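You operate a simulated robot arm through the tools that you are given. There is no shell and no other tool.

The job below is to be done with a simulated two-armed robot. You get a single attempt, and the scene is never put back.

JOB
Loosen the stiff filler in the black bowl with water from the green cup.
Fine: tip all of it in, put the cup back, stir till smooth and stand the yellow stick in the blue jar; the other cup stays as it is.

The check looks at the end state, three seconds after you hand in, the way a careful person would. Anything else that was tipped, shoved, dropped, spilled or broken makes it a failure.

ROBOT AND FRAMES
Two 7-joint arms with two-finger parallel grippers on one trunk that stands fixed in place. Base frame: the origin is at the foot of the trunk, x ahead of it, y to its left, z up; the work surface is at about z = 800. Readings come in mm, rad, newtons and seconds.
The left shoulder is at [70, 187, 1265], the right one opposite. With the tool pointing down near the work surface each hand reaches from about 180 to 760 mm from the base axis, measured 20 degrees to its own side. Payload 3.91 kg a hand.
The tool frame of a hand sits at the grasp point between the pads (the TCP): z along the fingers, y along the line on which they close. The tips reach 30 mm beyond it. Largest opening 110 mm; finger width 20, thickness 10; the body of the gripper, 48 by 112 mm, starts 55 mm behind the TCP.
Orientation is that of the tool frame in the base frame, as a unit quaternion [x, y, z, w]. With the fingers straight down and closing along the base's y, the tool's x points along the base's -x, its y along +y and its z along -z.

CONTROLS
- The arms move only by the tool jog_arm. It takes "left_commands", "right_commands" or both (then of equal length, played together; a hand with none holds still); each is a list of rows, each a list of 3 entries, a list of its own where there are three numbers: the closure in counts, from 0 (fully open) to 255 (shut), then the shift along the base's x, y, z in mm, then the turn, a rotation vector about the base's x, y, z in rad. In form: [[hand, [dx, dy, dz], [ax, ay, az]], ...]. A call has 1 to 20 rows; each row shifts and turns the commanded pose from where the row before left it. Rows are played at 5 a second. More than 50 mm and 0.15 rad between two rows, or a gripper value outside its range, and nothing of the call is played. Where a pose cannot be reached the arm comes as near as it can. A force on the tool above 40 N (or 10 N above the force at the start of the call, whichever is more), or a blocked arm, ends the call early, and 0.2 s more pass. Each finger travels about 72 mm/s and halts on what it meets, pressing with about 38 N; the grip force reading is that of the motor and also rises with nothing between the fingers. The clock runs only during rows and for 0.2 s after the last one: add rows that do not move to give the fingers time. It gives the time, the measured TCP pose, the force on the tool (base axes), the opening and the grip force at its end, in the units of the frame above (readings bear some noise), with the torque about the TCP (base axes, N m) and any sound that the robot's microphone picked up.
- Cameras (640 x 400 px; columns grow to the right, rows downward): "scene" is now at [133.7, -26.5, 1486.4]; the picture's right is [-0.31, -0.95, -0.00], its down [-0.62, 0.20, -0.76] and it looks along [0.72, -0.24, -0.65] (base axes); focal length 339 px, centre (320, 200). "left" rides on the left gripper at [72, -17, -103] in its tool frame; the picture's right is [0.23, 0.97, 0.00], its down [-0.76, 0.18, -0.62] and it looks along [-0.61, 0.14, 0.78] (tool axes); focal length 222 px, centre (320, 200). "right" rides on the right gripper at [72, 17, -103] in its tool frame; the picture's right is [-0.23, 0.97, 0.00], its down [-0.76, -0.18, -0.62] and it looks along [-0.61, -0.14, 0.78] (tool axes); focal length 222 px, centre (320, 200). There is no depth. A picture from a camera that has moved, and an enlarged one, comes with that camera's place and axes in the base frame and with its lens.
- get_image(camera): a new picture of that camera. It takes no simulated time.
- lift_body(by): slides the trunk up (or, below 0, down) by that many mm; the arms and the scene camera ride with it, the base frame stays. It gives what a move gives, with no picture.
- head_to(pan, tilt): turns the head with the scene camera to pan (to the left, within 1.501 rad either way) and tilt (down, from -0.506 to 1.204), counted from straight ahead of the robot. It gives what a move gives.
- close_up(camera, box): a new picture of the part [left, top, right, bottom] of that camera's present view, enlarged. It takes no simulated time.
- sign_off(): hands the job in; it is judged then, once.

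Nothing tells you positions but the pictures and the camera data. Unless the task says otherwise, let go and move clear before handing in.

The tools are called as name(argument=value, ...) on one line, values as JSON. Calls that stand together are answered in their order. jog_arm: Moves the arms, as the interface text tells. Its arguments: {"type":"object","properties":{"left_commands":{"type":"array"},"right_commands":{"type":"array"}},"required":[]} The other tools are called the same way: lift_body (by) slides the trunk up or down; head_to (pan, tilt) turns the head that bears the scene camera; get_image (camera) takes a picture; close_up (camera, box) takes an enlarged picture of a part of a camera's view; sign_off () hands the job in.

At the start:

```text
t: 0.0
left_tool_pos: [456.7, -27.8, 1228.0]
left_tool_rot: [0.0, 1.0, 0.001, 0.0]
left_contact_force: [0.0, 0.2, -1.6]
left_torque: [-0.02, -0.01, 0.02]
left_finger_gap: 109.9
left_grip_force: 0.1
right_tool_pos: [451.9, -476.8, 1156.9]
right_tool_rot: [0.001, 1.0, 0.001, 0.0]
right_contact_force: [-0.4, -0.3, -0.5]
right_torque: [-0.01, 0.0, -0.02]
right_finger_gap: 110.5
right_grip_force: 0.1
trunk travel left (down, up): [-775.0, 165.0]
head pan, tilt: [-0.314, 0.703]
```

scene: 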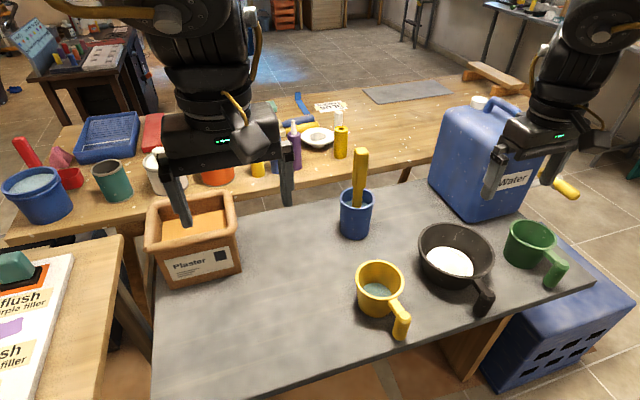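
right: 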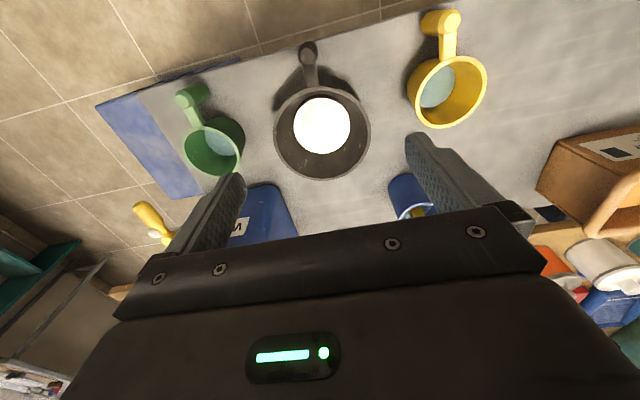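
left: 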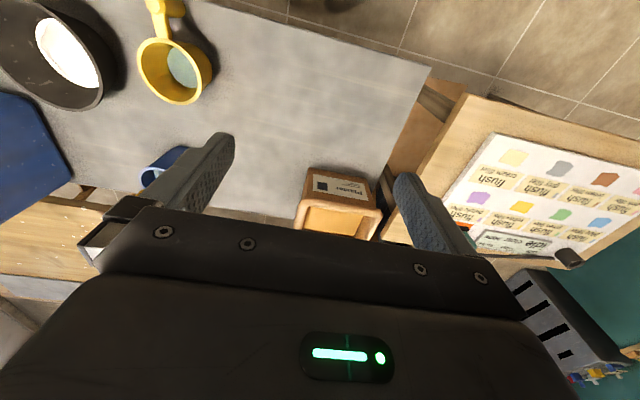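

I see a grey table carrying a yellow cup, a black bowl with white filler, a green cup on the right, and a blue jar with a yellow stick behind them. I'll take enlarged pictures before moving anything.

close_up(camera="scene", box=[320, 130, 480, 230])

close_up(camera="scene", box=[400, 200, 600, 325])

close_up(camera="scene", box=[320, 220, 480, 350])

close_up(camera="right", box=[80, 0, 500, 260])

```text
4.00 times, centred on (400, 180) of scene
camera zoom: at [133.7, -26.5, 1486.4], right [-0.31, -0.95, 0.0], down [-0.62, 0.2, -0.76], along [0.72, -0.24, -0.65], focal length 1356 px, centre (0, 280)
```

zoom: 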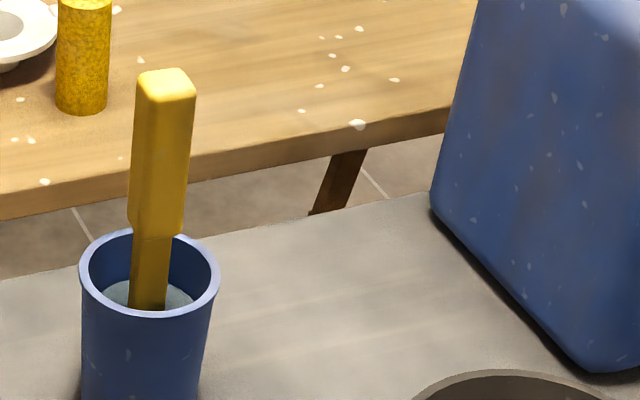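

```text
3.20 times, centred on (500, 262) of scene
camera zoom: at [133.7, -26.5, 1486.4], right [-0.31, -0.95, 0.0], down [-0.62, 0.2, -0.76], along [0.72, -0.24, -0.65], focal length 1084 px, centre (-256, 0)
```

zoom: 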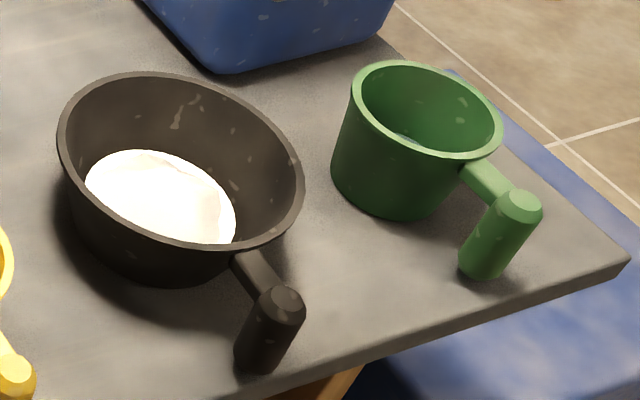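

```text
3.08 times, centred on (400, 285) of scene
camera zoom: at [133.7, -26.5, 1486.4], right [-0.31, -0.95, 0.0], down [-0.62, 0.2, -0.76], along [0.72, -0.24, -0.65], focal length 1043 px, centre (74, -62)
```

zoom: 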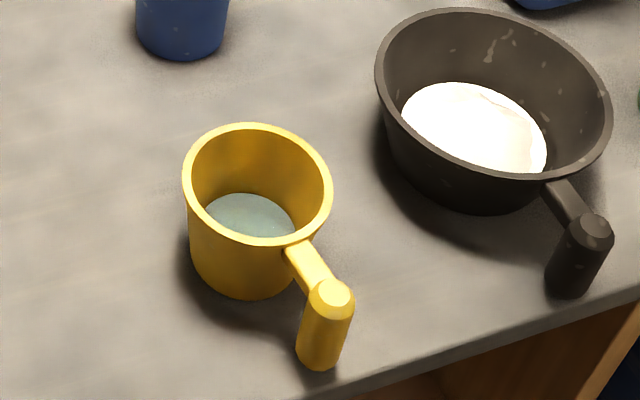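

```text
1.52 times, centred on (290, 130) of right
camera zoom: at [379.3, -460.7, 1260.7], right [0.23, 0.97, 0.0], down [0.76, -0.18, 0.62], along [0.61, -0.14, -0.78], focal length 338 px, centre (366, 307)
```

zoom: 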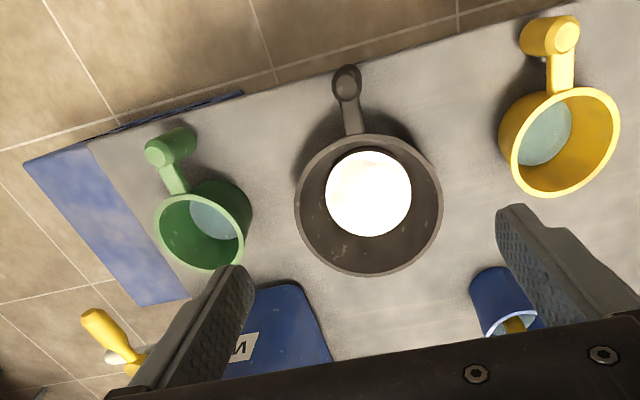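

The green cup's handle post is near (422, -693), the bowl centre near (528, -490), the yellow cup near (507, -285) and the jar near (755, -335). I'll swing the right hand back and level it to point forward, so that a roll of the wrist can pour.

jog_arm(right_commands=[[0, [-14, -20, -5], [0, -0.1428, 0]], [0, [-14, -20, -5], [0, -0.1428, 0]], [0, [-14, -20, -5], [0, -0.1428, 0]], [0, [-14, -20, -5], [0, -0.1428, 0]], [0, [-14, -20, -5], [0, -0.1428, 0]], [0, [-14, -20, -5], [0, -0.1428, 0]], [0, [-14, -20, -5], [0, -0.1428, 0]], [0, [-14, -20, -5], [0, -0.1428, 0]], [0, [-14, -20, -5], [0, -0.1428, 0]], [0, [-14, -20, -5], [0, -0.1428, 0]], [0, [0, -16, 0], [0, -0.1428, 0]], [0, [0, 0, 0], [0, 0, 0]], [0, [0, 0, 0], [0, 0, 0]]])

```text
t: 2.8
left_tool_pos: [455.3, -26.9, 1228.4]
left_tool_rot: [0.0, 1.0, 0.0, 0.0]
left_contact_force: [0.3, -0.2, 0.2]
left_torque: [-0.03, 0.02, 0.0]
left_finger_gap: 110.2
left_grip_force: 0.1
right_tool_pos: [313.8, -691.9, 1106.5]
right_tool_rot: [0.0, 0.707, 0.001, 0.708]
right_contact_force: [0.0, 0.5, -0.4]
right_torque: [-0.03, 0.03, 0.06]
right_finger_gap: 110.1
right_grip_force: 0.1
trunk travel left (down, up): [-775.0, 165.0]
head pan, tilt: [-0.314, 0.703]
```

The right hand now points forward at (314, -692, 1106). Next I'll test in free air whether the wrist can roll the full pouring angle.

jog_arm(right_commands=[[0, [0, 0, 0], [-0.147, 0, 0]], [0, [0, 0, 0], [-0.147, 0, 0]], [0, [0, 0, 0], [-0.147, 0, 0]], [0, [0, 0, 0], [-0.147, 0, 0]], [0, [0, 0, 0], [-0.147, 0, 0]], [0, [0, 0, 0], [-0.147, 0, 0]], [0, [0, 0, 0], [-0.147, 0, 0]], [0, [0, 0, 0], [-0.147, 0, 0]], [0, [0, 0, 0], [-0.147, 0, 0]], [0, [0, 0, 0], [-0.147, 0, 0]], [0, [0, 0, 0], [-0.147, 0, 0]], [0, [0, 0, 0], [-0.147, 0, 0]], [0, [0, 0, 0], [-0.147, 0, 0]], [0, [0, 0, 0], [-0.147, 0, 0]], [0, [0, 0, 0], [-0.147, 0, 0]], [0, [0, 0, 0], [0, 0, 0]], [0, [0, 0, 0], [0, 0, 0]]])

get_image(camera="scene")

```text
t: 6.4
left_tool_pos: [456.7, -28.0, 1228.7]
left_tool_rot: [-0.001, 1.0, 0.0, -0.001]
left_contact_force: [0.5, 0.2, 0.1]
left_torque: [0.04, 0.01, -0.02]
left_finger_gap: 109.6
left_grip_force: 0.0
right_tool_pos: [311.7, -693.3, 1107.6]
right_tool_rot: [0.631, -0.319, 0.631, -0.319]
right_contact_force: [1.0, -0.3, -0.1]
right_torque: [0.0, -0.02, -0.02]
right_finger_gap: 110.1
right_grip_force: 0.1
trunk travel left (down, up): [-775.0, 165.0]
head pan, tilt: [-0.314, 0.703]
```

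```text
taken
camera scene: at [133.5, -26.6, 1486.4], right [-0.31, -0.95, 0.0], down [-0.62, 0.2, -0.76], along [0.72, -0.24, -0.65], focal length 339 px, centre (320, 200)
```

scene: 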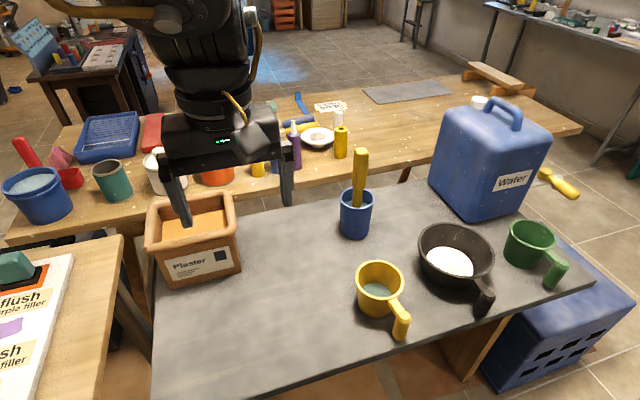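

The 2.2 rad pouring roll is within reach. I'll roll back and see whether the hand also reaches the half-turned roll, where its camera would sit on top and look down at the work.

jog_arm(right_commands=[[0, [0, 0, 0], [0.147, 0, 0]], [0, [0, 0, 0], [0.147, 0, 0]], [0, [0, 0, 0], [0.147, 0, 0]], [0, [0, 0, 0], [0.147, 0, 0]], [0, [0, 0, 0], [0.147, 0, 0]], [0, [0, 0, 0], [0.147, 0, 0]], [0, [0, 0, 0], [0.147, 0, 0]], [0, [0, 0, 0], [0.147, 0, 0]], [0, [0, 0, 0], [0.147, 0, 0]], [0, [0, 0, 0], [0.147, 0, 0]], [0, [0, 0, 0], [0.147, 0, 0]], [0, [0, 0, 0], [0.147, 0, 0]], [0, [0, 0, 0], [0.147, 0, 0]], [0, [0, 0, 0], [0.147, 0, 0]], [0, [0, 0, 0], [0.147, 0, 0]], [0, [0, 0, 0], [0.147, 0, 0]], [0, [0, 0, 0], [0.147, 0, 0]], [0, [0, 0, 0], [0.147, 0, 0]], [0, [0, 0, 0], [0.147, 0, 0]], [0, [0, 0, 0], [0.147, 0, 0]]])

jog_arm(right_commands=[[0, [0, 0, 0], [0.147, 0, 0]], [0, [0, 0, 0], [0.147, 0, 0]], [0, [0, 0, 0], [0.147, 0, 0]], [0, [0, 0, 0], [0.147, 0, 0]], [0, [0, 0, 0], [0.147, 0, 0]], [0, [0, 0, 0], [0.147, 0, 0]], [0, [0, 0, 0], [0.147, 0, 0]], [0, [0, 0, 0], [0.147, 0, 0]], [0, [0, 0, 0], [0.147, 0, 0]], [0, [0, 0, 0], [0.147, 0, 0]], [0, [0, 0, 0], [0.147, 0, 0]], [0, [0, 0, 0], [0.147, 0, 0]], [0, [0, 0, 0], [0.147, 0, 0]], [0, [0, 0, 0], [0.147, 0, 0]], [0, [0, 0, 0], [0.147, 0, 0]], [0, [0, 0, 0], [0.147, 0, 0]], [0, [0, 0, 0], [0.055, 0, 0]], [0, [0, 0, 0], [0, 0, 0]], [0, [0, 0, 0], [0, 0, 0]]])

get_image(camera="right")

```text
t: 10.6
left_tool_pos: [456.0, -27.0, 1228.9]
left_tool_rot: [0.0, 1.0, 0.0, 0.0]
left_contact_force: [-0.6, 0.9, 0.3]
left_torque: [0.0, 0.02, -0.02]
left_finger_gap: 109.8
left_grip_force: 0.1
right_tool_pos: [310.9, -693.8, 1105.7]
right_tool_rot: [0.254, 0.66, 0.256, 0.659]
right_contact_force: [-0.1, 0.0, 0.0]
right_torque: [-0.01, 0.0, -0.02]
right_finger_gap: 109.8
right_grip_force: 0.1
trunk travel left (down, up): [-775.0, 165.0]
head pan, tilt: [-0.314, 0.703]
```

```text
t: 14.6
left_tool_pos: [456.2, -27.6, 1229.1]
left_tool_rot: [-0.001, 1.0, 0.0, 0.0]
left_contact_force: [-0.1, -0.2, -0.2]
left_torque: [0.01, -0.03, -0.03]
left_finger_gap: 110.0
left_grip_force: 0.1
right_tool_pos: [316.1, -814.7, 984.6]
right_tool_rot: [0.706, 0.001, 0.708, -0.001]
right_contact_force: [0.8, 0.5, -0.1]
right_torque: [-0.01, -0.05, 0.0]
right_finger_gap: 110.2
right_grip_force: 0.0
right hand out of reach, approached as far as the arm can: row 11, 12, 13, 14, 15, 16, 17
trunk travel left (down, up): [-775.0, 165.0]
head pan, tilt: [-0.314, 0.703]
```

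```text
taken
camera right: at [211.9, -831.9, 1057.1], right [0.0, -0.97, -0.23], down [-0.62, 0.18, -0.76], along [0.78, 0.14, -0.61], focal length 222 px, centre (320, 200)
```

right: 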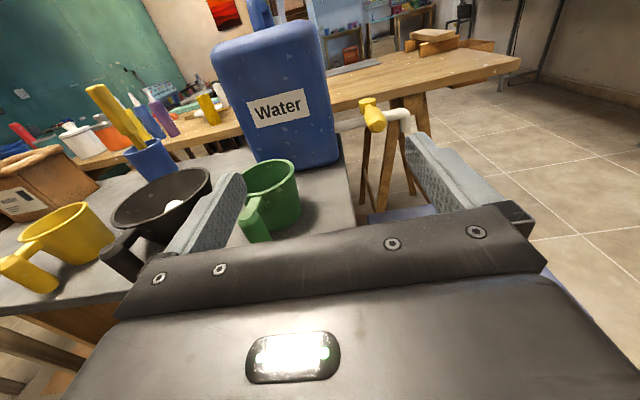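

A roll of half a turn is out of reach and the hand drifted aside, though in clear air. I'll roll back toward neutral and check where the commanded pose went.

jog_arm(right_commands=[[0, [0, 0, 0], [-0.147, 0, 0]], [0, [0, 0, 0], [-0.147, 0, 0]], [0, [0, 0, 0], [-0.147, 0, 0]], [0, [0, 0, 0], [-0.147, 0, 0]], [0, [0, 0, 0], [-0.147, 0, 0]], [0, [0, 0, 0], [-0.147, 0, 0]], [0, [0, 0, 0], [-0.147, 0, 0]], [0, [0, 0, 0], [-0.147, 0, 0]], [0, [0, 0, 0], [-0.147, 0, 0]], [0, [0, 0, 0], [-0.147, 0, 0]], [0, [0, 0, 0], [0, 0, 0]]])

```text
t: 17.0
left_tool_pos: [456.5, -27.5, 1228.4]
left_tool_rot: [0.0, 1.0, -0.001, 0.001]
left_contact_force: [0.7, -0.3, 0.1]
left_torque: [-0.04, -0.02, 0.01]
left_finger_gap: 110.0
left_grip_force: 0.0
right_tool_pos: [315.2, -813.3, 983.1]
right_tool_rot: [0.524, 0.475, 0.524, 0.474]
right_contact_force: [-0.1, -0.6, -0.4]
right_torque: [0.0, 0.01, 0.02]
right_finger_gap: 110.1
right_grip_force: 0.1
trunk travel left (down, up): [-775.0, 165.0]
head pan, tilt: [-0.314, 0.703]
```

The commanded pose now sits at (316, -814, 984). I'll roll the rest of the way to neutral and bring it back to y = -692.

jog_arm(right_commands=[[0, [0, 0, 0], [-0.1393, 0, 0]], [0, [0, 0, 0], [-0.1393, 0, 0]], [0, [0, 0, 0], [-0.1393, 0, 0]], [0, [0, 0, 0], [-0.1393, 0, 0]], [0, [0, 15, 0], [-0.1393, 0, 0]], [0, [0, 15, 0], [-0.1393, 0, 0]], [0, [0, 15, 0], [-0.1393, 0, 0]], [0, [0, 15, 0], [-0.1393, 0, 0]], [0, [0, 15, 0], [-0.1393, 0, 0]], [0, [0, 15, 0], [-0.1393, 0, 0]], [0, [0, 15, 0], [-0.1393, 0, 0]], [0, [0, 15, 0], [-0.1393, 0, 0]], [0, [0, 0, 0], [0, 0, 0]]])

lift_body(by=-60)

close_up(camera="scene", box=[400, 180, 640, 330])

get_image(camera="scene")

```text
t: 19.8
left_tool_pos: [456.4, -27.2, 1228.6]
left_tool_rot: [0.0, 1.0, 0.0, 0.0]
left_contact_force: [0.4, -0.8, -0.3]
left_torque: [0.01, 0.05, -0.03]
left_finger_gap: 110.0
left_grip_force: 0.1
right_tool_pos: [316.0, -694.2, 981.8]
right_tool_rot: [-0.002, 0.707, 0.001, 0.707]
right_contact_force: [0.7, 0.8, -1.1]
right_torque: [0.02, 0.01, -0.01]
right_finger_gap: 110.1
right_grip_force: 0.2
trunk travel left (down, up): [-775.0, 165.0]
head pan, tilt: [-0.314, 0.703]
```

```text
t: 20.8
left_tool_pos: [454.7, -26.5, 1170.0]
left_tool_rot: [0.0, 1.0, 0.0, 0.0]
left_contact_force: [-0.9, 1.4, 0.0]
left_torque: [0.0, 0.0, -0.02]
left_finger_gap: 109.8
left_grip_force: 0.0
right_tool_pos: [315.0, -693.8, 923.1]
right_tool_rot: [0.001, 0.707, 0.0, 0.707]
right_contact_force: [-0.5, -0.5, 0.7]
right_torque: [-0.01, -0.03, 0.01]
right_finger_gap: 109.9
right_grip_force: 0.1
trunk travel left (down, up): [-715.0, 225.0]
head pan, tilt: [-0.314, 0.703]
```

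```text
2.67 times, centred on (520, 255) of scene
camera zoom: at [133.4, -26.4, 1426.4], right [-0.31, -0.95, 0.0], down [-0.62, 0.2, -0.76], along [0.73, -0.24, -0.65], focal length 904 px, centre (-213, 53)
```

zoom: 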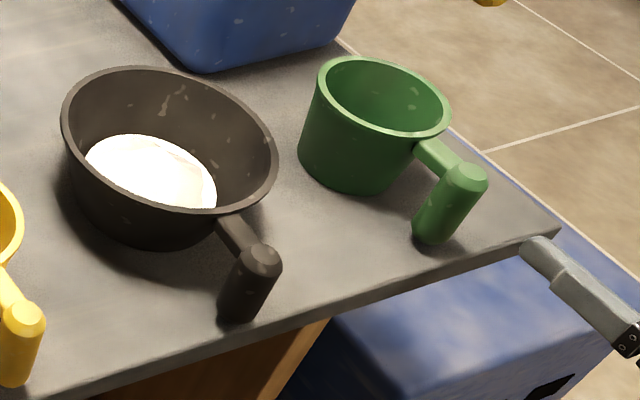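

```text
taken
camera scene: at [133.4, -26.4, 1426.4], right [-0.31, -0.95, 0.0], down [-0.62, 0.2, -0.76], along [0.73, -0.24, -0.65], focal length 339 px, centre (320, 200)
```

scene: 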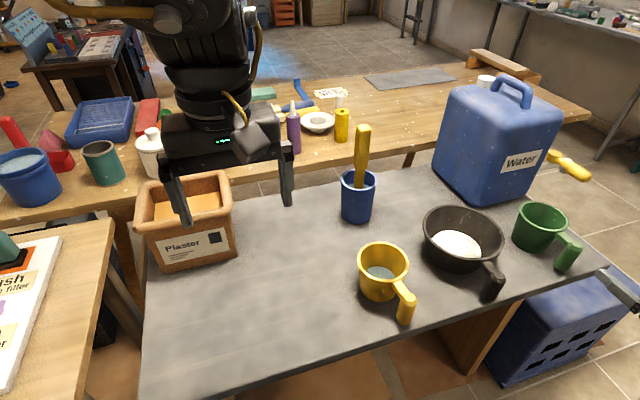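

The hand is level at (315, -694, 923) and the fingers show up where I project them. The handle post is near (427, -693) with its top at about 885, so I'll drop to grip height and approach slowly.

jog_arm(right_commands=[[0, [0, 0, -20], [0, 0, 0]], [0, [0, 0, -20], [0, 0, 0]], [0, [0, 0, -20], [0, 0, 0]], [0, [0, 0, -12], [0, 0, 0]], [0, [15, 0, 0], [0, 0, 0]], [0, [15, 0, 0], [0, 0, 0]], [0, [15, 0, 0], [0, 0, 0]], [0, [15, 0, 0], [0, 0, 0]], [0, [10, 0, 0], [0, 0, 0]], [0, [0, 0, 0], [0, 0, 0]], [0, [0, 0, 0], [0, 0, 0]]])

close_up(camera="scene", box=[480, 180, 640, 300])

get_image(camera="right")

```text
t: 23.2
left_tool_pos: [457.1, -27.9, 1169.0]
left_tool_rot: [0.0, 1.0, 0.0, 0.0]
left_contact_force: [0.5, -0.3, -0.4]
left_torque: [-0.04, 0.01, -0.02]
left_finger_gap: 109.9
left_grip_force: 0.1
right_tool_pos: [385.3, -693.8, 852.4]
right_tool_rot: [0.001, 0.707, 0.0, 0.707]
right_contact_force: [0.2, 0.0, 0.1]
right_torque: [-0.01, 0.03, 0.01]
right_finger_gap: 109.9
right_grip_force: 0.1
trunk travel left (down, up): [-715.0, 225.0]
head pan, tilt: [-0.314, 0.703]
```

```text
3.33 times, centred on (560, 240) of scene
camera zoom: at [133.7, -26.6, 1426.4], right [-0.31, -0.95, 0.0], down [-0.62, 0.2, -0.76], along [0.72, -0.24, -0.65], focal length 1130 px, centre (-480, 67)
```

zoom: 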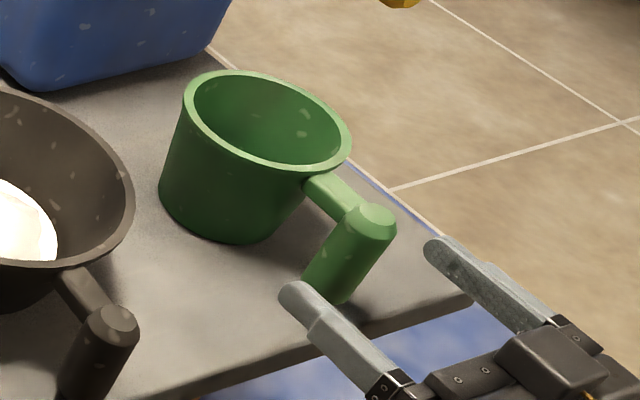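

```text
taken
camera right: at [282.0, -677.0, 779.9], right [0.0, 0.97, 0.23], down [-0.62, -0.18, 0.76], along [0.78, -0.14, 0.61], focal length 222 px, centre (320, 200)
```

right: 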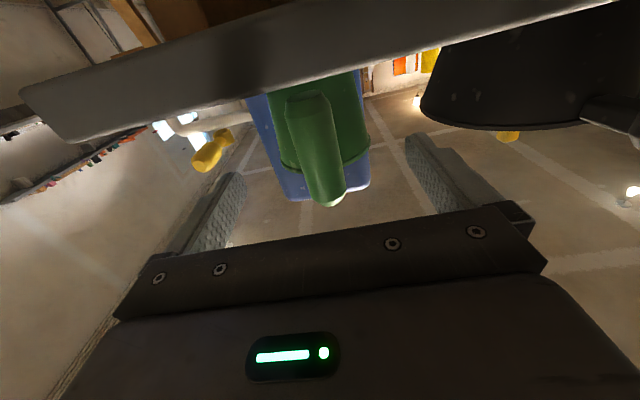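

From below, the post sits centred between the fingers, spanning about z 813 to 886 at y ≈ -692. I'll advance around it and close partway first.

jog_arm(right_commands=[[0, [11, 0, 0], [0, 0, 0]], [0, [11, 0, 0], [0, 0, 0]], [0, [11, 0, 0], [0, 0, 0]], [60, [0, 0, 0], [0, 0, 0]], [120, [0, 0, 0], [0, 0, 0]], [150, [0, 0, 0], [0, 0, 0]], [150, [0, 0, 0], [0, 0, 0]], [150, [0, 0, 0], [0, 0, 0]]])

close_up(camera="scene", box=[480, 180, 640, 300])

get_image(camera="right")

```text
t: 25.0
left_tool_pos: [457.0, -26.7, 1168.9]
left_tool_rot: [0.0, 1.0, 0.0, 0.0]
left_contact_force: [0.4, 0.3, -0.1]
left_torque: [-0.01, 0.01, 0.01]
left_finger_gap: 109.9
left_grip_force: 0.0
right_tool_pos: [417.5, -694.2, 850.9]
right_tool_rot: [0.0, 0.707, 0.0, 0.707]
right_contact_force: [0.2, 0.4, -0.5]
right_torque: [0.0, -0.01, 0.0]
right_finger_gap: 45.4
right_grip_force: 0.1
trunk travel left (down, up): [-715.0, 225.0]
head pan, tilt: [-0.314, 0.703]
```

```text
3.33 times, centred on (560, 240) of scene
camera zoom: at [133.6, -26.6, 1426.4], right [-0.31, -0.95, 0.0], down [-0.62, 0.2, -0.76], along [0.72, -0.24, -0.65], focal length 1130 px, centre (-480, 67)
```

zoom: 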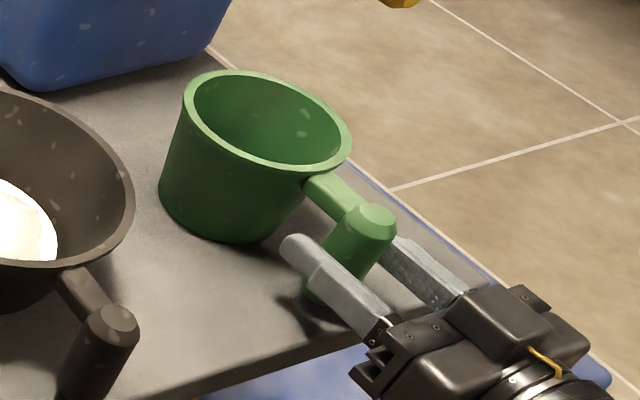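

```text
taken
camera right: at [313.6, -678.0, 779.0], right [0.0, 0.97, 0.23], down [-0.62, -0.18, 0.76], along [0.78, -0.14, 0.61], focal length 222 px, centre (320, 200)
```

right: 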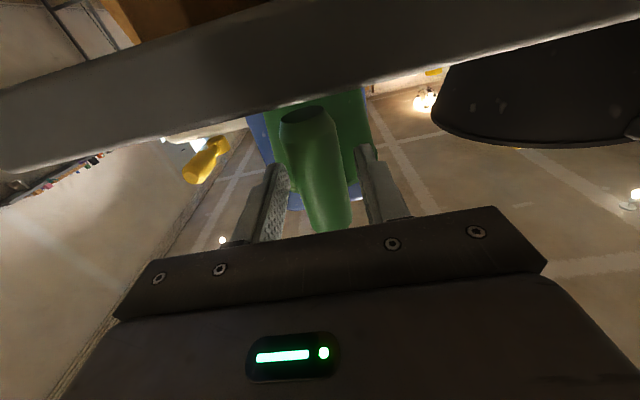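

The post is between the pads with a few millimetres on each side. I'll close on it.

jog_arm(right_commands=[[165, [0, 0, 0], [0, 0, 0]], [175, [0, 0, 0], [0, 0, 0]], [185, [0, 0, 0], [0, 0, 0]], [255, [0, 0, 0], [0, 0, 0]], [255, [0, 0, 0], [0, 0, 0]], [255, [0, 0, 0], [0, 0, 0]]])

close_up(camera="scene", box=[480, 180, 640, 300])

```text
t: 26.4
left_tool_pos: [457.3, -27.3, 1168.8]
left_tool_rot: [0.0, 1.0, 0.0, 0.0]
left_contact_force: [0.0, 0.1, 0.5]
left_torque: [-0.01, 0.01, 0.01]
left_finger_gap: 109.9
left_grip_force: 0.1
right_tool_pos: [417.4, -694.9, 849.7]
right_tool_rot: [0.0, 0.707, 0.001, 0.707]
right_contact_force: [0.1, -0.6, 0.6]
right_torque: [-0.03, -0.02, -0.06]
right_finger_gap: 27.0
right_grip_force: 38.0
trunk travel left (down, up): [-715.0, 225.0]
head pan, tilt: [-0.314, 0.703]
```

```text
3.33 times, centred on (560, 240) of scene
camera zoom: at [133.6, -26.7, 1426.4], right [-0.31, -0.95, 0.0], down [-0.62, 0.2, -0.76], along [0.72, -0.24, -0.65], focal length 1130 px, centre (-480, 67)
```

zoom: 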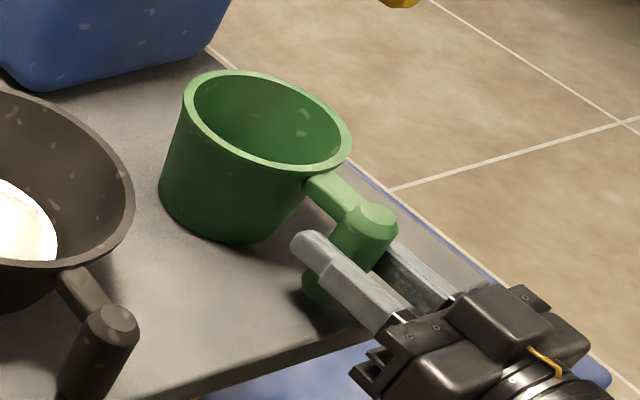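

The handle is gripped (27 mm wide, 38 N) and the cup hasn't moved. I'll lift it 20 mm and check whether it droops.

jog_arm(right_commands=[[255, [0, 0, 4], [0, 0, 0]], [255, [0, 0, 4], [0, 0, 0]], [255, [0, 0, 4], [0, 0, 0]], [255, [0, 0, 4], [0, 0, 0]], [255, [0, 0, 4], [0, 0, 0]], [255, [0, 0, 0], [0, 0, 0]]])

close_up(camera="scene", box=[480, 180, 640, 300])

get_image(camera="right")

```text
t: 27.8
left_tool_pos: [457.2, -29.4, 1168.2]
left_tool_rot: [0.0, 1.0, 0.001, 0.0]
left_contact_force: [-0.9, 0.0, -0.2]
left_torque: [-0.03, -0.03, 0.0]
left_finger_gap: 110.0
left_grip_force: 0.0
right_tool_pos: [417.4, -694.1, 869.0]
right_tool_rot: [0.001, 0.708, 0.001, 0.707]
right_contact_force: [0.4, 0.4, -2.4]
right_torque: [-0.04, 0.21, 0.0]
right_finger_gap: 26.9
right_grip_force: 37.7
trunk travel left (down, up): [-715.0, 225.0]
head pan, tilt: [-0.314, 0.703]
```

```text
3.33 times, centred on (560, 240) of scene
camera zoom: at [133.9, -27.0, 1426.3], right [-0.31, -0.95, 0.0], down [-0.62, 0.2, -0.76], along [0.72, -0.24, -0.65], focal length 1130 px, centre (-480, 67)
```

zoom: 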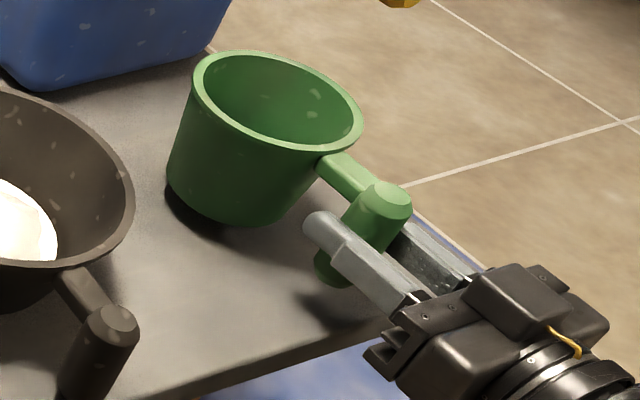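

```text
taken
camera right: at [313.8, -677.7, 797.6], right [0.0, 0.97, 0.23], down [-0.62, -0.18, 0.76], along [0.78, -0.14, 0.61], focal length 222 px, centre (320, 200)
```

right: 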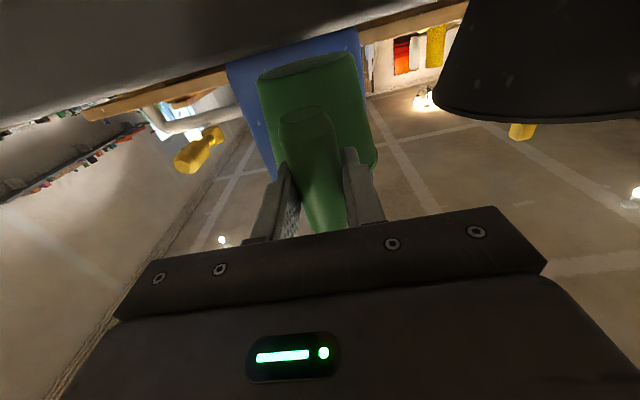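

The cup lifted level (about 2.4 N) with no droop. I'll carry it up and across until it hangs over the bowl, with the cup bottom about 30 mm clear of the bowl rim.

jog_arm(right_commands=[[255, [0, 0, 12], [0, 0, 0]], [255, [0, 0, 20], [0, 0, 0]], [255, [0, 0, 20], [0, 0, 0]], [255, [0, 0, 20], [0, 0, 0]], [255, [0, 0, 20], [0, 0, 0]], [255, [0, 0, 16], [0, 0, 0]], [255, [0, 7, 0], [0, 0, 0]], [255, [2, 14, 0], [0, 0, 0]], [255, [2, 16, 0], [0, 0, 0]], [255, [2, 16, 0], [0, 0, 0]], [255, [2, 16, 0], [0, 0, 0]], [255, [2, 16, 0], [0, 0, 0]], [255, [2, 16, 0], [0, 0, 0]], [255, [2, 16, 0], [0, 0, 0]], [255, [1, 16, 0], [0, 0, 0]], [255, [0, 14, 0], [0, 0, 0]], [255, [0, 7, 0], [0, 0, 0]], [255, [0, 0, 0], [0, 0, 0]], [255, [0, 0, 0], [0, 0, 0]]])

close_up(camera="scene", box=[380, 140, 620, 290])

get_image(camera="right")

```text
t: 31.8
left_tool_pos: [455.5, -27.7, 1167.5]
left_tool_rot: [0.0, 1.0, 0.001, 0.001]
left_contact_force: [-0.2, 0.1, -0.7]
left_torque: [0.01, 0.01, 0.01]
left_finger_gap: 110.2
left_grip_force: 0.1
right_tool_pos: [433.7, -540.1, 978.4]
right_tool_rot: [0.0, 0.707, 0.002, 0.707]
right_contact_force: [0.4, -0.2, -2.3]
right_torque: [-0.02, 0.22, 0.01]
right_finger_gap: 26.8
right_grip_force: 37.7
trunk travel left (down, up): [-715.0, 225.0]
head pan, tilt: [-0.314, 0.703]
```

```text
2.67 times, centred on (500, 215) of scene
camera zoom: at [133.9, -26.8, 1426.3], right [-0.31, -0.95, 0.0], down [-0.62, 0.2, -0.76], along [0.72, -0.24, -0.65], focal length 904 px, centre (-160, 160)
```

zoom: 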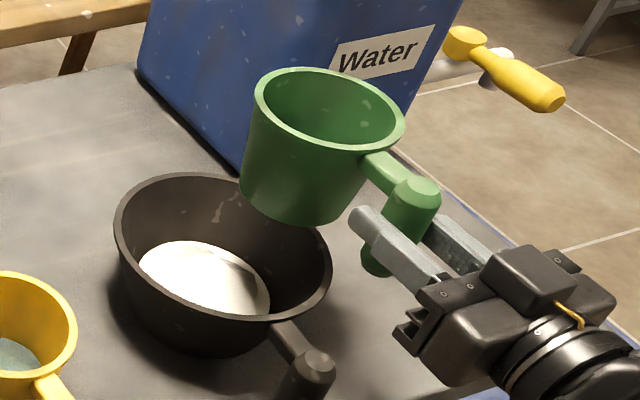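

```text
taken
camera right: at [328.9, -523.3, 907.3], right [0.0, 0.97, 0.23], down [-0.62, -0.18, 0.76], along [0.78, -0.14, 0.61], focal length 222 px, centre (320, 200)
```

right: 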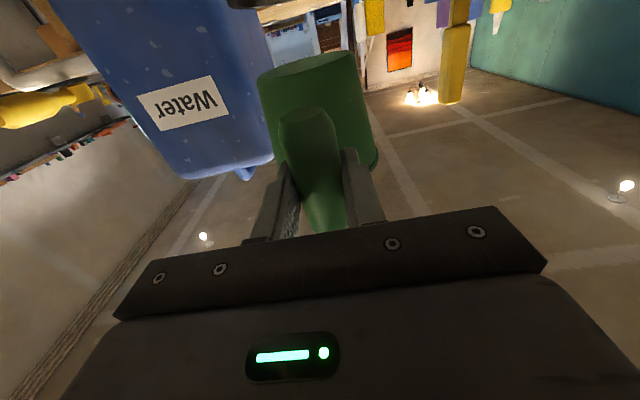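

The cup's rim centre is at about (533, -540, 1019) and the bowl centre is near (533, -490). I'll begin tipping toward +y, slowing as the water nears the lip.

jog_arm(right_commands=[[255, [0, 0, 0], [-0.04, 0, 0]], [255, [0, 0, 0], [-0.08, 0, 0]], [255, [0, 0, 0], [-0.08, 0, 0]], [255, [0, 0, 0], [-0.08, 0, 0]], [255, [0, 0, 0], [-0.08, 0, 0]], [255, [0, 0, 0], [-0.08, 0, 0]], [255, [0, 0, 0], [-0.08, 0, 0]], [255, [0, 0, 0], [-0.08, 0, 0]], [255, [0, 0, 0], [-0.04, 0, 0]], [255, [0, 0, 0], [-0.04, 0, 0]], [255, [0, 0, 0], [-0.04, 0, 0]], [255, [0, 0, 0], [0, 0, 0]]])

close_up(camera="scene", box=[380, 140, 620, 290])

```text
t: 34.4
left_tool_pos: [456.1, -27.8, 1169.1]
left_tool_rot: [0.0, 1.0, 0.0, 0.0]
left_contact_force: [0.2, 0.8, 0.2]
left_torque: [-0.01, 0.0, 0.0]
left_finger_gap: 109.9
left_grip_force: 0.1
right_tool_pos: [433.5, -539.4, 978.0]
right_tool_rot: [-0.247, 0.662, -0.249, 0.662]
right_contact_force: [-0.9, 0.7, -2.5]
right_torque: [0.02, 0.23, 0.04]
right_finger_gap: 27.1
right_grip_force: 38.2
trunk travel left (down, up): [-715.0, 225.0]
head pan, tilt: [-0.314, 0.703]
```

```text
2.67 times, centred on (500, 215) of scene
camera zoom: at [133.9, -26.8, 1426.3], right [-0.31, -0.95, 0.0], down [-0.62, 0.2, -0.76], along [0.72, -0.24, -0.65], focal length 904 px, centre (-160, 160)
```

zoom: 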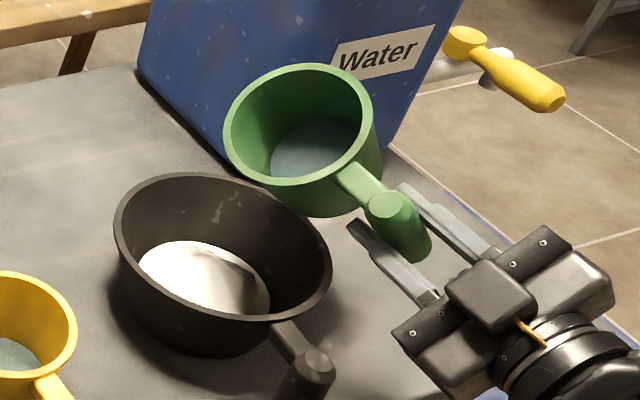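

At about 41° of tilt the water shows in the cup and none has left yet. I'll keep tipping slowly.

jog_arm(right_commands=[[255, [0, 0, 0], [-0.04, 0, 0]], [255, [0, 0, 0], [-0.04, 0, 0]], [255, [0, 0, 0], [-0.04, 0, 0]], [255, [0, 0, 0], [-0.04, 0, 0]], [255, [0, 0, 0], [-0.04, 0, 0]], [255, [0, 0, 0], [-0.04, 0, 0]], [255, [0, 0, 0], [-0.04, 0, 0]], [255, [0, 0, 0], [-0.04, 0, 0]], [255, [0, 0, 0], [0, 0, 0]]])

close_up(camera="scene", box=[380, 140, 620, 290])

```text
t: 36.4
left_tool_pos: [456.5, -26.7, 1168.4]
left_tool_rot: [0.0, 1.0, 0.0, 0.0]
left_contact_force: [0.4, 0.5, -0.3]
left_torque: [0.02, 0.05, 0.0]
left_finger_gap: 110.1
left_grip_force: 0.2
right_tool_pos: [434.3, -541.1, 978.3]
right_tool_rot: [-0.351, 0.613, -0.351, 0.614]
right_contact_force: [0.4, 0.0, -3.6]
right_torque: [0.0, 0.22, 0.02]
right_finger_gap: 26.7
right_grip_force: 37.9
trunk travel left (down, up): [-715.0, 225.0]
head pan, tilt: [-0.314, 0.703]
```

```text
2.67 times, centred on (500, 215) of scene
camera zoom: at [133.9, -26.9, 1426.3], right [-0.31, -0.95, 0.0], down [-0.62, 0.2, -0.76], along [0.72, -0.24, -0.65], focal length 904 px, centre (-160, 160)
```

zoom: 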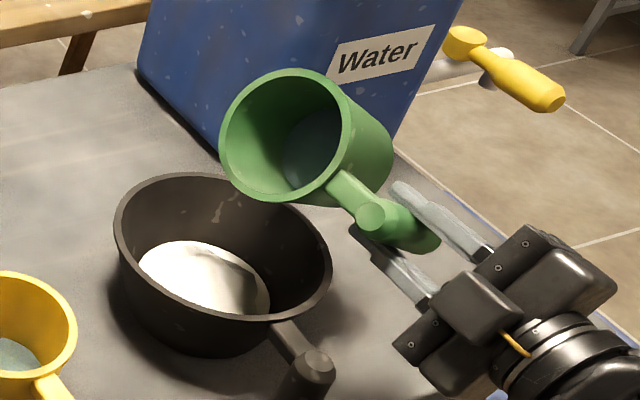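

At about 60° it still holds. The lip is over the bowl's middle at about y = -480, so I'll continue tipping and follow with a small shift toward the centre.

jog_arm(right_commands=[[255, [0, 0, 0], [-0.04, 0, 0]], [255, [0, 0, 0], [-0.04, 0, 0]], [255, [0, 0, 0], [-0.04, 0, 0]], [255, [0, 0, 0], [-0.04, 0, 0]], [255, [0, 1, 0], [-0.04, 0, 0]], [255, [0, 1, 0], [-0.04, 0, 0]], [255, [0, 1, 0], [-0.04, 0, 0]], [255, [0, 1, 0], [-0.04, 0, 0]], [255, [0, 0, 0], [0, 0, 0]]])

close_up(camera="scene", box=[380, 140, 620, 290])

```text
t: 38.4
left_tool_pos: [457.2, -28.3, 1167.9]
left_tool_rot: [0.0, 1.0, 0.0, 0.0]
left_contact_force: [-0.8, 0.0, 0.0]
left_torque: [-0.01, 0.0, -0.01]
left_finger_gap: 110.0
left_grip_force: 0.1
right_tool_pos: [433.4, -536.5, 978.3]
right_tool_rot: [-0.444, 0.55, -0.444, 0.55]
right_contact_force: [-0.4, -0.3, -1.3]
right_torque: [0.04, 0.23, -0.01]
right_finger_gap: 26.8
right_grip_force: 38.2
trunk travel left (down, up): [-715.0, 225.0]
head pan, tilt: [-0.314, 0.703]
```

```text
2.67 times, centred on (500, 215) of scene
camera zoom: at [133.9, -26.8, 1426.3], right [-0.31, -0.95, 0.0], down [-0.62, 0.2, -0.76], along [0.72, -0.24, -0.65], focal length 904 px, centre (-160, 160)
```

zoom: 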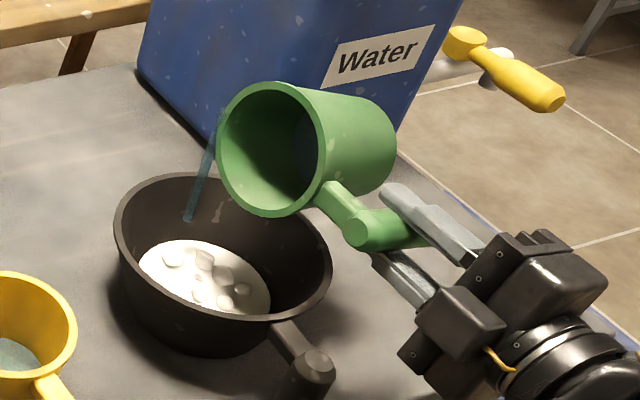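

A stream has started and lumps have appeared in the filler. The stream looks further toward the far side than I expected, so I'll zoom in before continuing.

close_up(camera="scene", box=[415, 150, 515, 275])

get_image(camera="right")

get_image(camera="left")

```text
3.20 times, centred on (465, 212) of scene
camera zoom: at [133.9, -26.8, 1426.3], right [-0.31, -0.95, 0.0], down [-0.62, 0.2, -0.76], along [0.72, -0.24, -0.65], focal length 1084 px, centre (-144, 160)
```

zoom: 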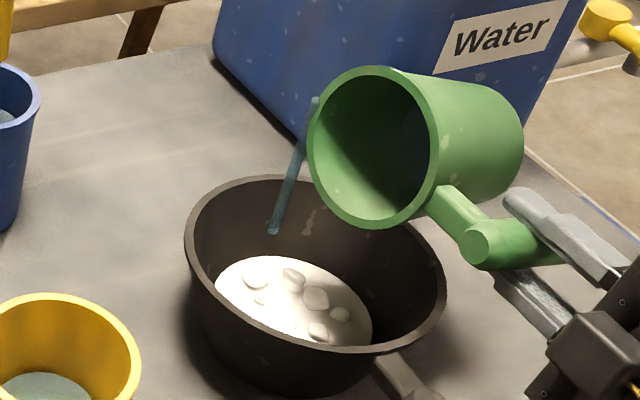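

```text
taken
camera right: at [329.1, -604.1, 946.9], right [0.0, 0.43, -0.9], down [-0.62, 0.71, 0.33], along [0.78, 0.56, 0.27], focal length 222 px, centre (320, 200)
```

right: 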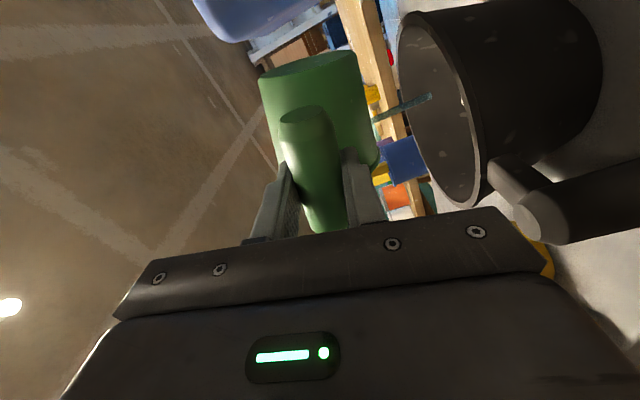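

```text
taken
camera left: at [384.1, -45.3, 1271.6], right [-0.23, 0.97, 0.0], down [0.76, 0.18, 0.62], along [0.61, 0.14, -0.78], focal length 222 px, centre (320, 200)
```

left: 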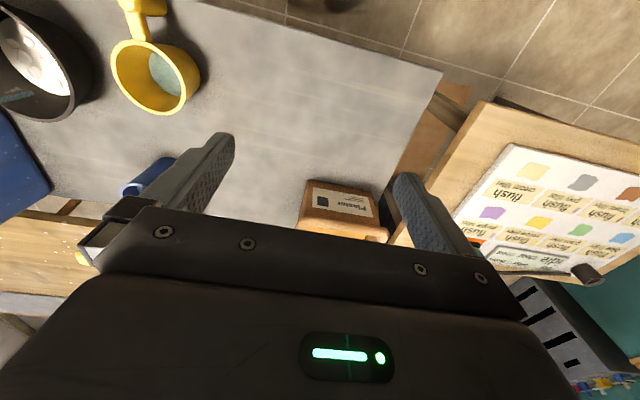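

The stream is falling vertically at about (589, -497). That is inside the bowl but near its far wall, because the water leaves on the side opposite the handle. I'll pull the cup back 50 mm in x so the stream lands on the centre, then look again.

jog_arm(right_commands=[[255, [-10, 0, 0], [0, 0, 0]], [255, [-10, 0, 0], [0, 0, 0]], [255, [-10, 0, 0], [0, 0, 0]], [255, [-10, 0, 0], [0, 0, 0]], [255, [-10, 0, 0], [0, 0, 0]]])

close_up(camera="scene", box=[415, 150, 575, 275])

get_image(camera="right")

```text
t: 39.6
left_tool_pos: [456.5, -27.3, 1169.2]
left_tool_rot: [0.0, 1.0, 0.001, 0.0]
left_contact_force: [0.0, -0.8, 0.1]
left_torque: [0.02, -0.03, 0.01]
left_finger_gap: 109.8
left_grip_force: 0.1
right_tool_pos: [382.8, -535.5, 979.0]
right_tool_rot: [-0.445, 0.55, -0.444, 0.55]
right_contact_force: [-1.0, -0.5, -2.6]
right_torque: [0.06, 0.21, 0.0]
right_finger_gap: 27.1
right_grip_force: 37.4
trunk travel left (down, up): [-715.0, 225.0]
head pan, tilt: [-0.314, 0.703]
```

```text
3.20 times, centred on (495, 212) of scene
camera zoom: at [133.4, -26.8, 1426.4], right [-0.31, -0.95, 0.0], down [-0.62, 0.2, -0.76], along [0.73, -0.24, -0.65], focal length 1084 px, centre (-240, 160)
```

zoom: 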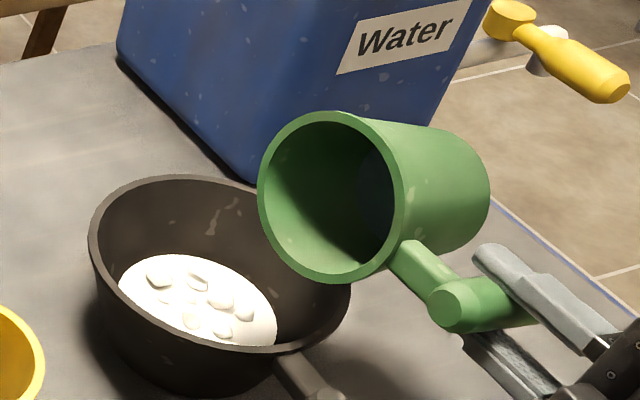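

```text
taken
camera right: at [279.2, -603.1, 947.9], right [0.0, 0.43, -0.9], down [-0.62, 0.71, 0.33], along [0.78, 0.56, 0.27], focal length 222 px, centre (320, 200)
```

right: 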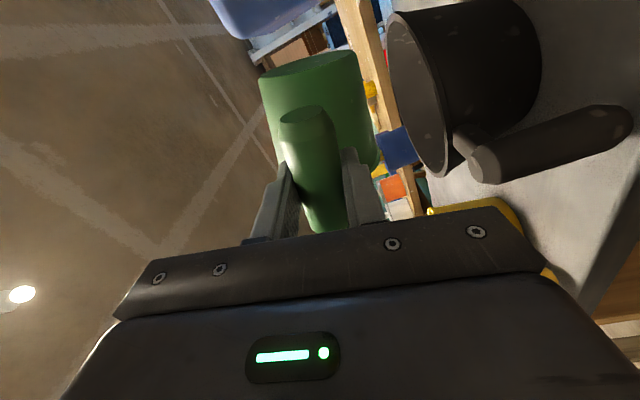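

The stream paused once tilting stopped. I'll shift the cup 20 mm forward so any exit point on the lip stays well inside the bowl, then tip a little further and look.

jog_arm(right_commands=[[255, [10, 0, 0], [0, 0, 0]], [255, [10, 0, 0], [0, 0, 0]], [255, [0, 1, 0], [-0.03, 0, 0]], [255, [0, 1, 0], [-0.03, 0, 0]], [255, [0, 1, 0], [-0.03, 0, 0]], [255, [0, 1, 0], [-0.03, 0, 0]]])

close_up(camera="scene", box=[415, 150, 575, 275])

get_image(camera="right")

```text
t: 41.0
left_tool_pos: [456.8, -27.6, 1168.0]
left_tool_rot: [0.0, 1.0, 0.001, 0.001]
left_contact_force: [-0.2, -0.6, -0.1]
left_torque: [0.02, 0.0, -0.02]
left_finger_gap: 110.0
left_grip_force: 0.0
right_tool_pos: [402.7, -532.4, 977.5]
right_tool_rot: [-0.477, 0.523, -0.476, 0.523]
right_contact_force: [-0.8, 0.6, -1.6]
right_torque: [0.07, 0.2, -0.02]
right_finger_gap: 26.9
right_grip_force: 37.5
trunk travel left (down, up): [-715.0, 225.0]
head pan, tilt: [-0.314, 0.703]
```

```text
3.20 times, centred on (495, 212) of scene
camera zoom: at [133.8, -26.7, 1426.4], right [-0.31, -0.95, 0.0], down [-0.62, 0.2, -0.76], along [0.72, -0.24, -0.65], focal length 1084 px, centre (-240, 160)
```

zoom: 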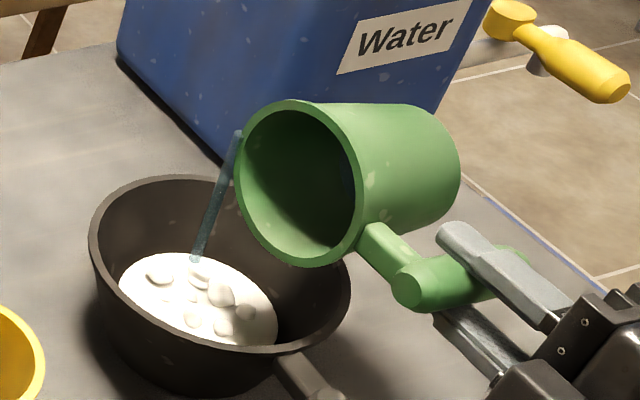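

```text
taken
camera right: at [299.7, -602.9, 955.7], right [0.0, 0.32, -0.95], down [-0.62, 0.74, 0.25], along [0.78, 0.59, 0.2], focal length 222 px, centre (320, 200)
```

right: 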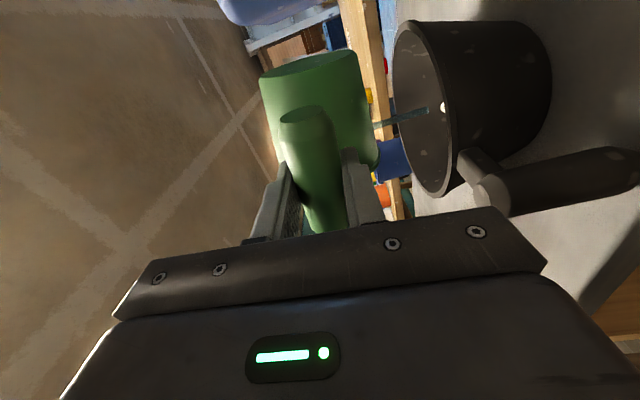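

The stream now lands on the filler, well inside the bowl. I'll continue tipping slowly at this position.

jog_arm(right_commands=[[255, [0, 0, 0], [-0.03, 0, 0]], [255, [0, 0, 0], [-0.03, 0, 0]], [255, [0, 0, 0], [-0.03, 0, 0]], [255, [0, 0, 0], [-0.03, 0, 0]], [255, [0, 0, 0], [-0.03, 0, 0]], [255, [0, 0, 0], [-0.03, 0, 0]], [255, [0, 0, 0], [-0.03, 0, 0]], [255, [0, 0, 0], [-0.03, 0, 0]]])

close_up(camera="scene", box=[415, 150, 575, 275])

```text
t: 42.8
left_tool_pos: [456.9, -27.8, 1168.5]
left_tool_rot: [0.0, 1.0, 0.0, 0.0]
left_contact_force: [0.2, 0.1, -0.2]
left_torque: [0.0, 0.02, -0.03]
left_finger_gap: 110.4
left_grip_force: 0.0
right_tool_pos: [403.0, -531.0, 978.9]
right_tool_rot: [0.536, -0.462, 0.536, -0.462]
right_contact_force: [-0.2, 0.8, -1.9]
right_torque: [0.05, 0.17, 0.01]
right_finger_gap: 27.0
right_grip_force: 38.2
trunk travel left (down, up): [-715.0, 225.0]
head pan, tilt: [-0.314, 0.703]
```

```text
3.20 times, centred on (495, 212) of scene
camera zoom: at [133.8, -26.7, 1426.4], right [-0.31, -0.95, 0.0], down [-0.62, 0.2, -0.76], along [0.72, -0.24, -0.65], focal length 1084 px, centre (-240, 160)
```

zoom: 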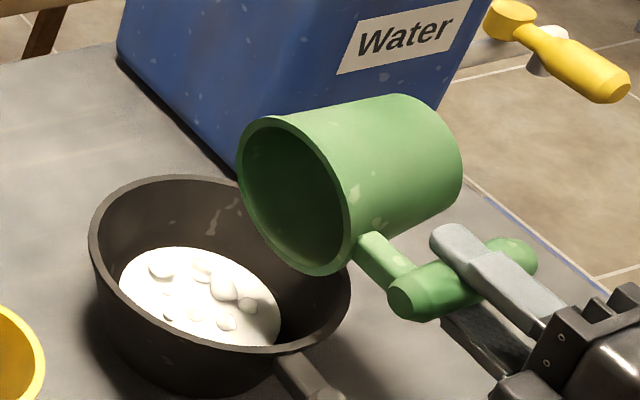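

At about 98° the stream has ended and the cup looks empty. I'll tip further to roughly 125° and hold to drain it completely.

jog_arm(right_commands=[[255, [0, 1, 0], [-0.04, 0, 0]], [255, [0, 1, 0], [-0.04, 0, 0]], [255, [0, 1, 0], [-0.04, 0, 0]], [255, [0, 1, 0], [-0.04, 0, 0]], [255, [0, 1, 0], [-0.04, 0, 0]], [255, [0, 1, 0], [-0.04, 0, 0]], [255, [0, 1, 0], [-0.04, 0, 0]], [255, [0, 1, 0], [-0.04, 0, 0]], [255, [0, 1, 0], [-0.04, 0, 0]], [255, [0, 1, 0], [-0.04, 0, 0]], [255, [0, 1, 0], [-0.04, 0, 0]], [255, [0, 1, 0], [-0.04, 0, 0]], [255, [0, 0, 0], [0, 0, 0]], [255, [0, 0, 0], [0, 0, 0]], [255, [0, 0, 0], [0, 0, 0]], [255, [0, 0, 0], [0, 0, 0]], [255, [0, 0, 0], [0, 0, 0]], [255, [0, 0, 0], [0, 0, 0]], [255, [0, 0, 0], [0, 0, 0]], [255, [0, 0, 0], [0, 0, 0]]])

close_up(camera="scene", box=[415, 150, 575, 275])

get_image(camera="right")

```text
t: 47.0
left_tool_pos: [456.6, -27.7, 1168.7]
left_tool_rot: [0.0, 1.0, 0.001, 0.0]
left_contact_force: [0.6, -0.1, -0.3]
left_torque: [-0.04, 0.01, 0.01]
left_finger_gap: 110.0
left_grip_force: 0.1
right_tool_pos: [404.5, -520.4, 978.4]
right_tool_rot: [0.63, -0.322, 0.629, -0.322]
right_contact_force: [-0.4, 0.2, -1.9]
right_torque: [0.0, 0.14, -0.04]
right_finger_gap: 26.9
right_grip_force: 38.0
trunk travel left (down, up): [-715.0, 225.0]
head pan, tilt: [-0.314, 0.703]
```

```text
3.20 times, centred on (495, 212) of scene
camera zoom: at [133.7, -26.7, 1426.4], right [-0.31, -0.95, 0.0], down [-0.62, 0.2, -0.76], along [0.72, -0.24, -0.65], focal length 1084 px, centre (-240, 160)
```

zoom: 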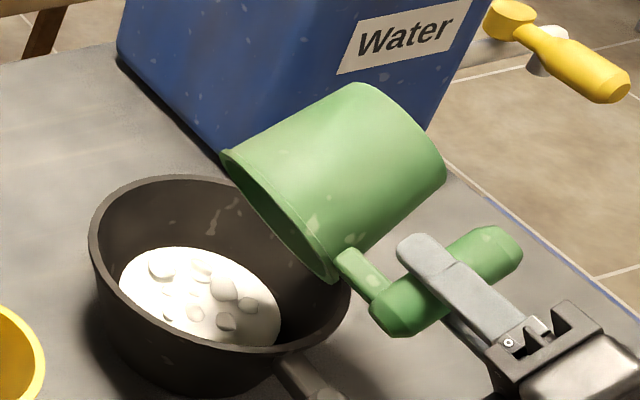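

```text
taken
camera right: at [299.9, -588.9, 1007.6], right [0.0, -0.39, -0.92], down [-0.62, 0.72, -0.3], along [0.78, 0.57, -0.24], focal length 222 px, centre (320, 200)
```

right: 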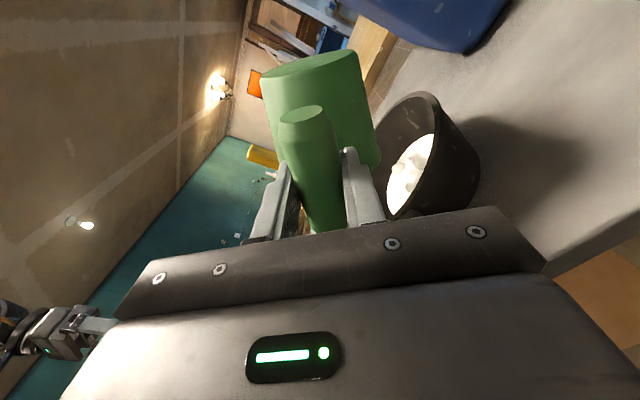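

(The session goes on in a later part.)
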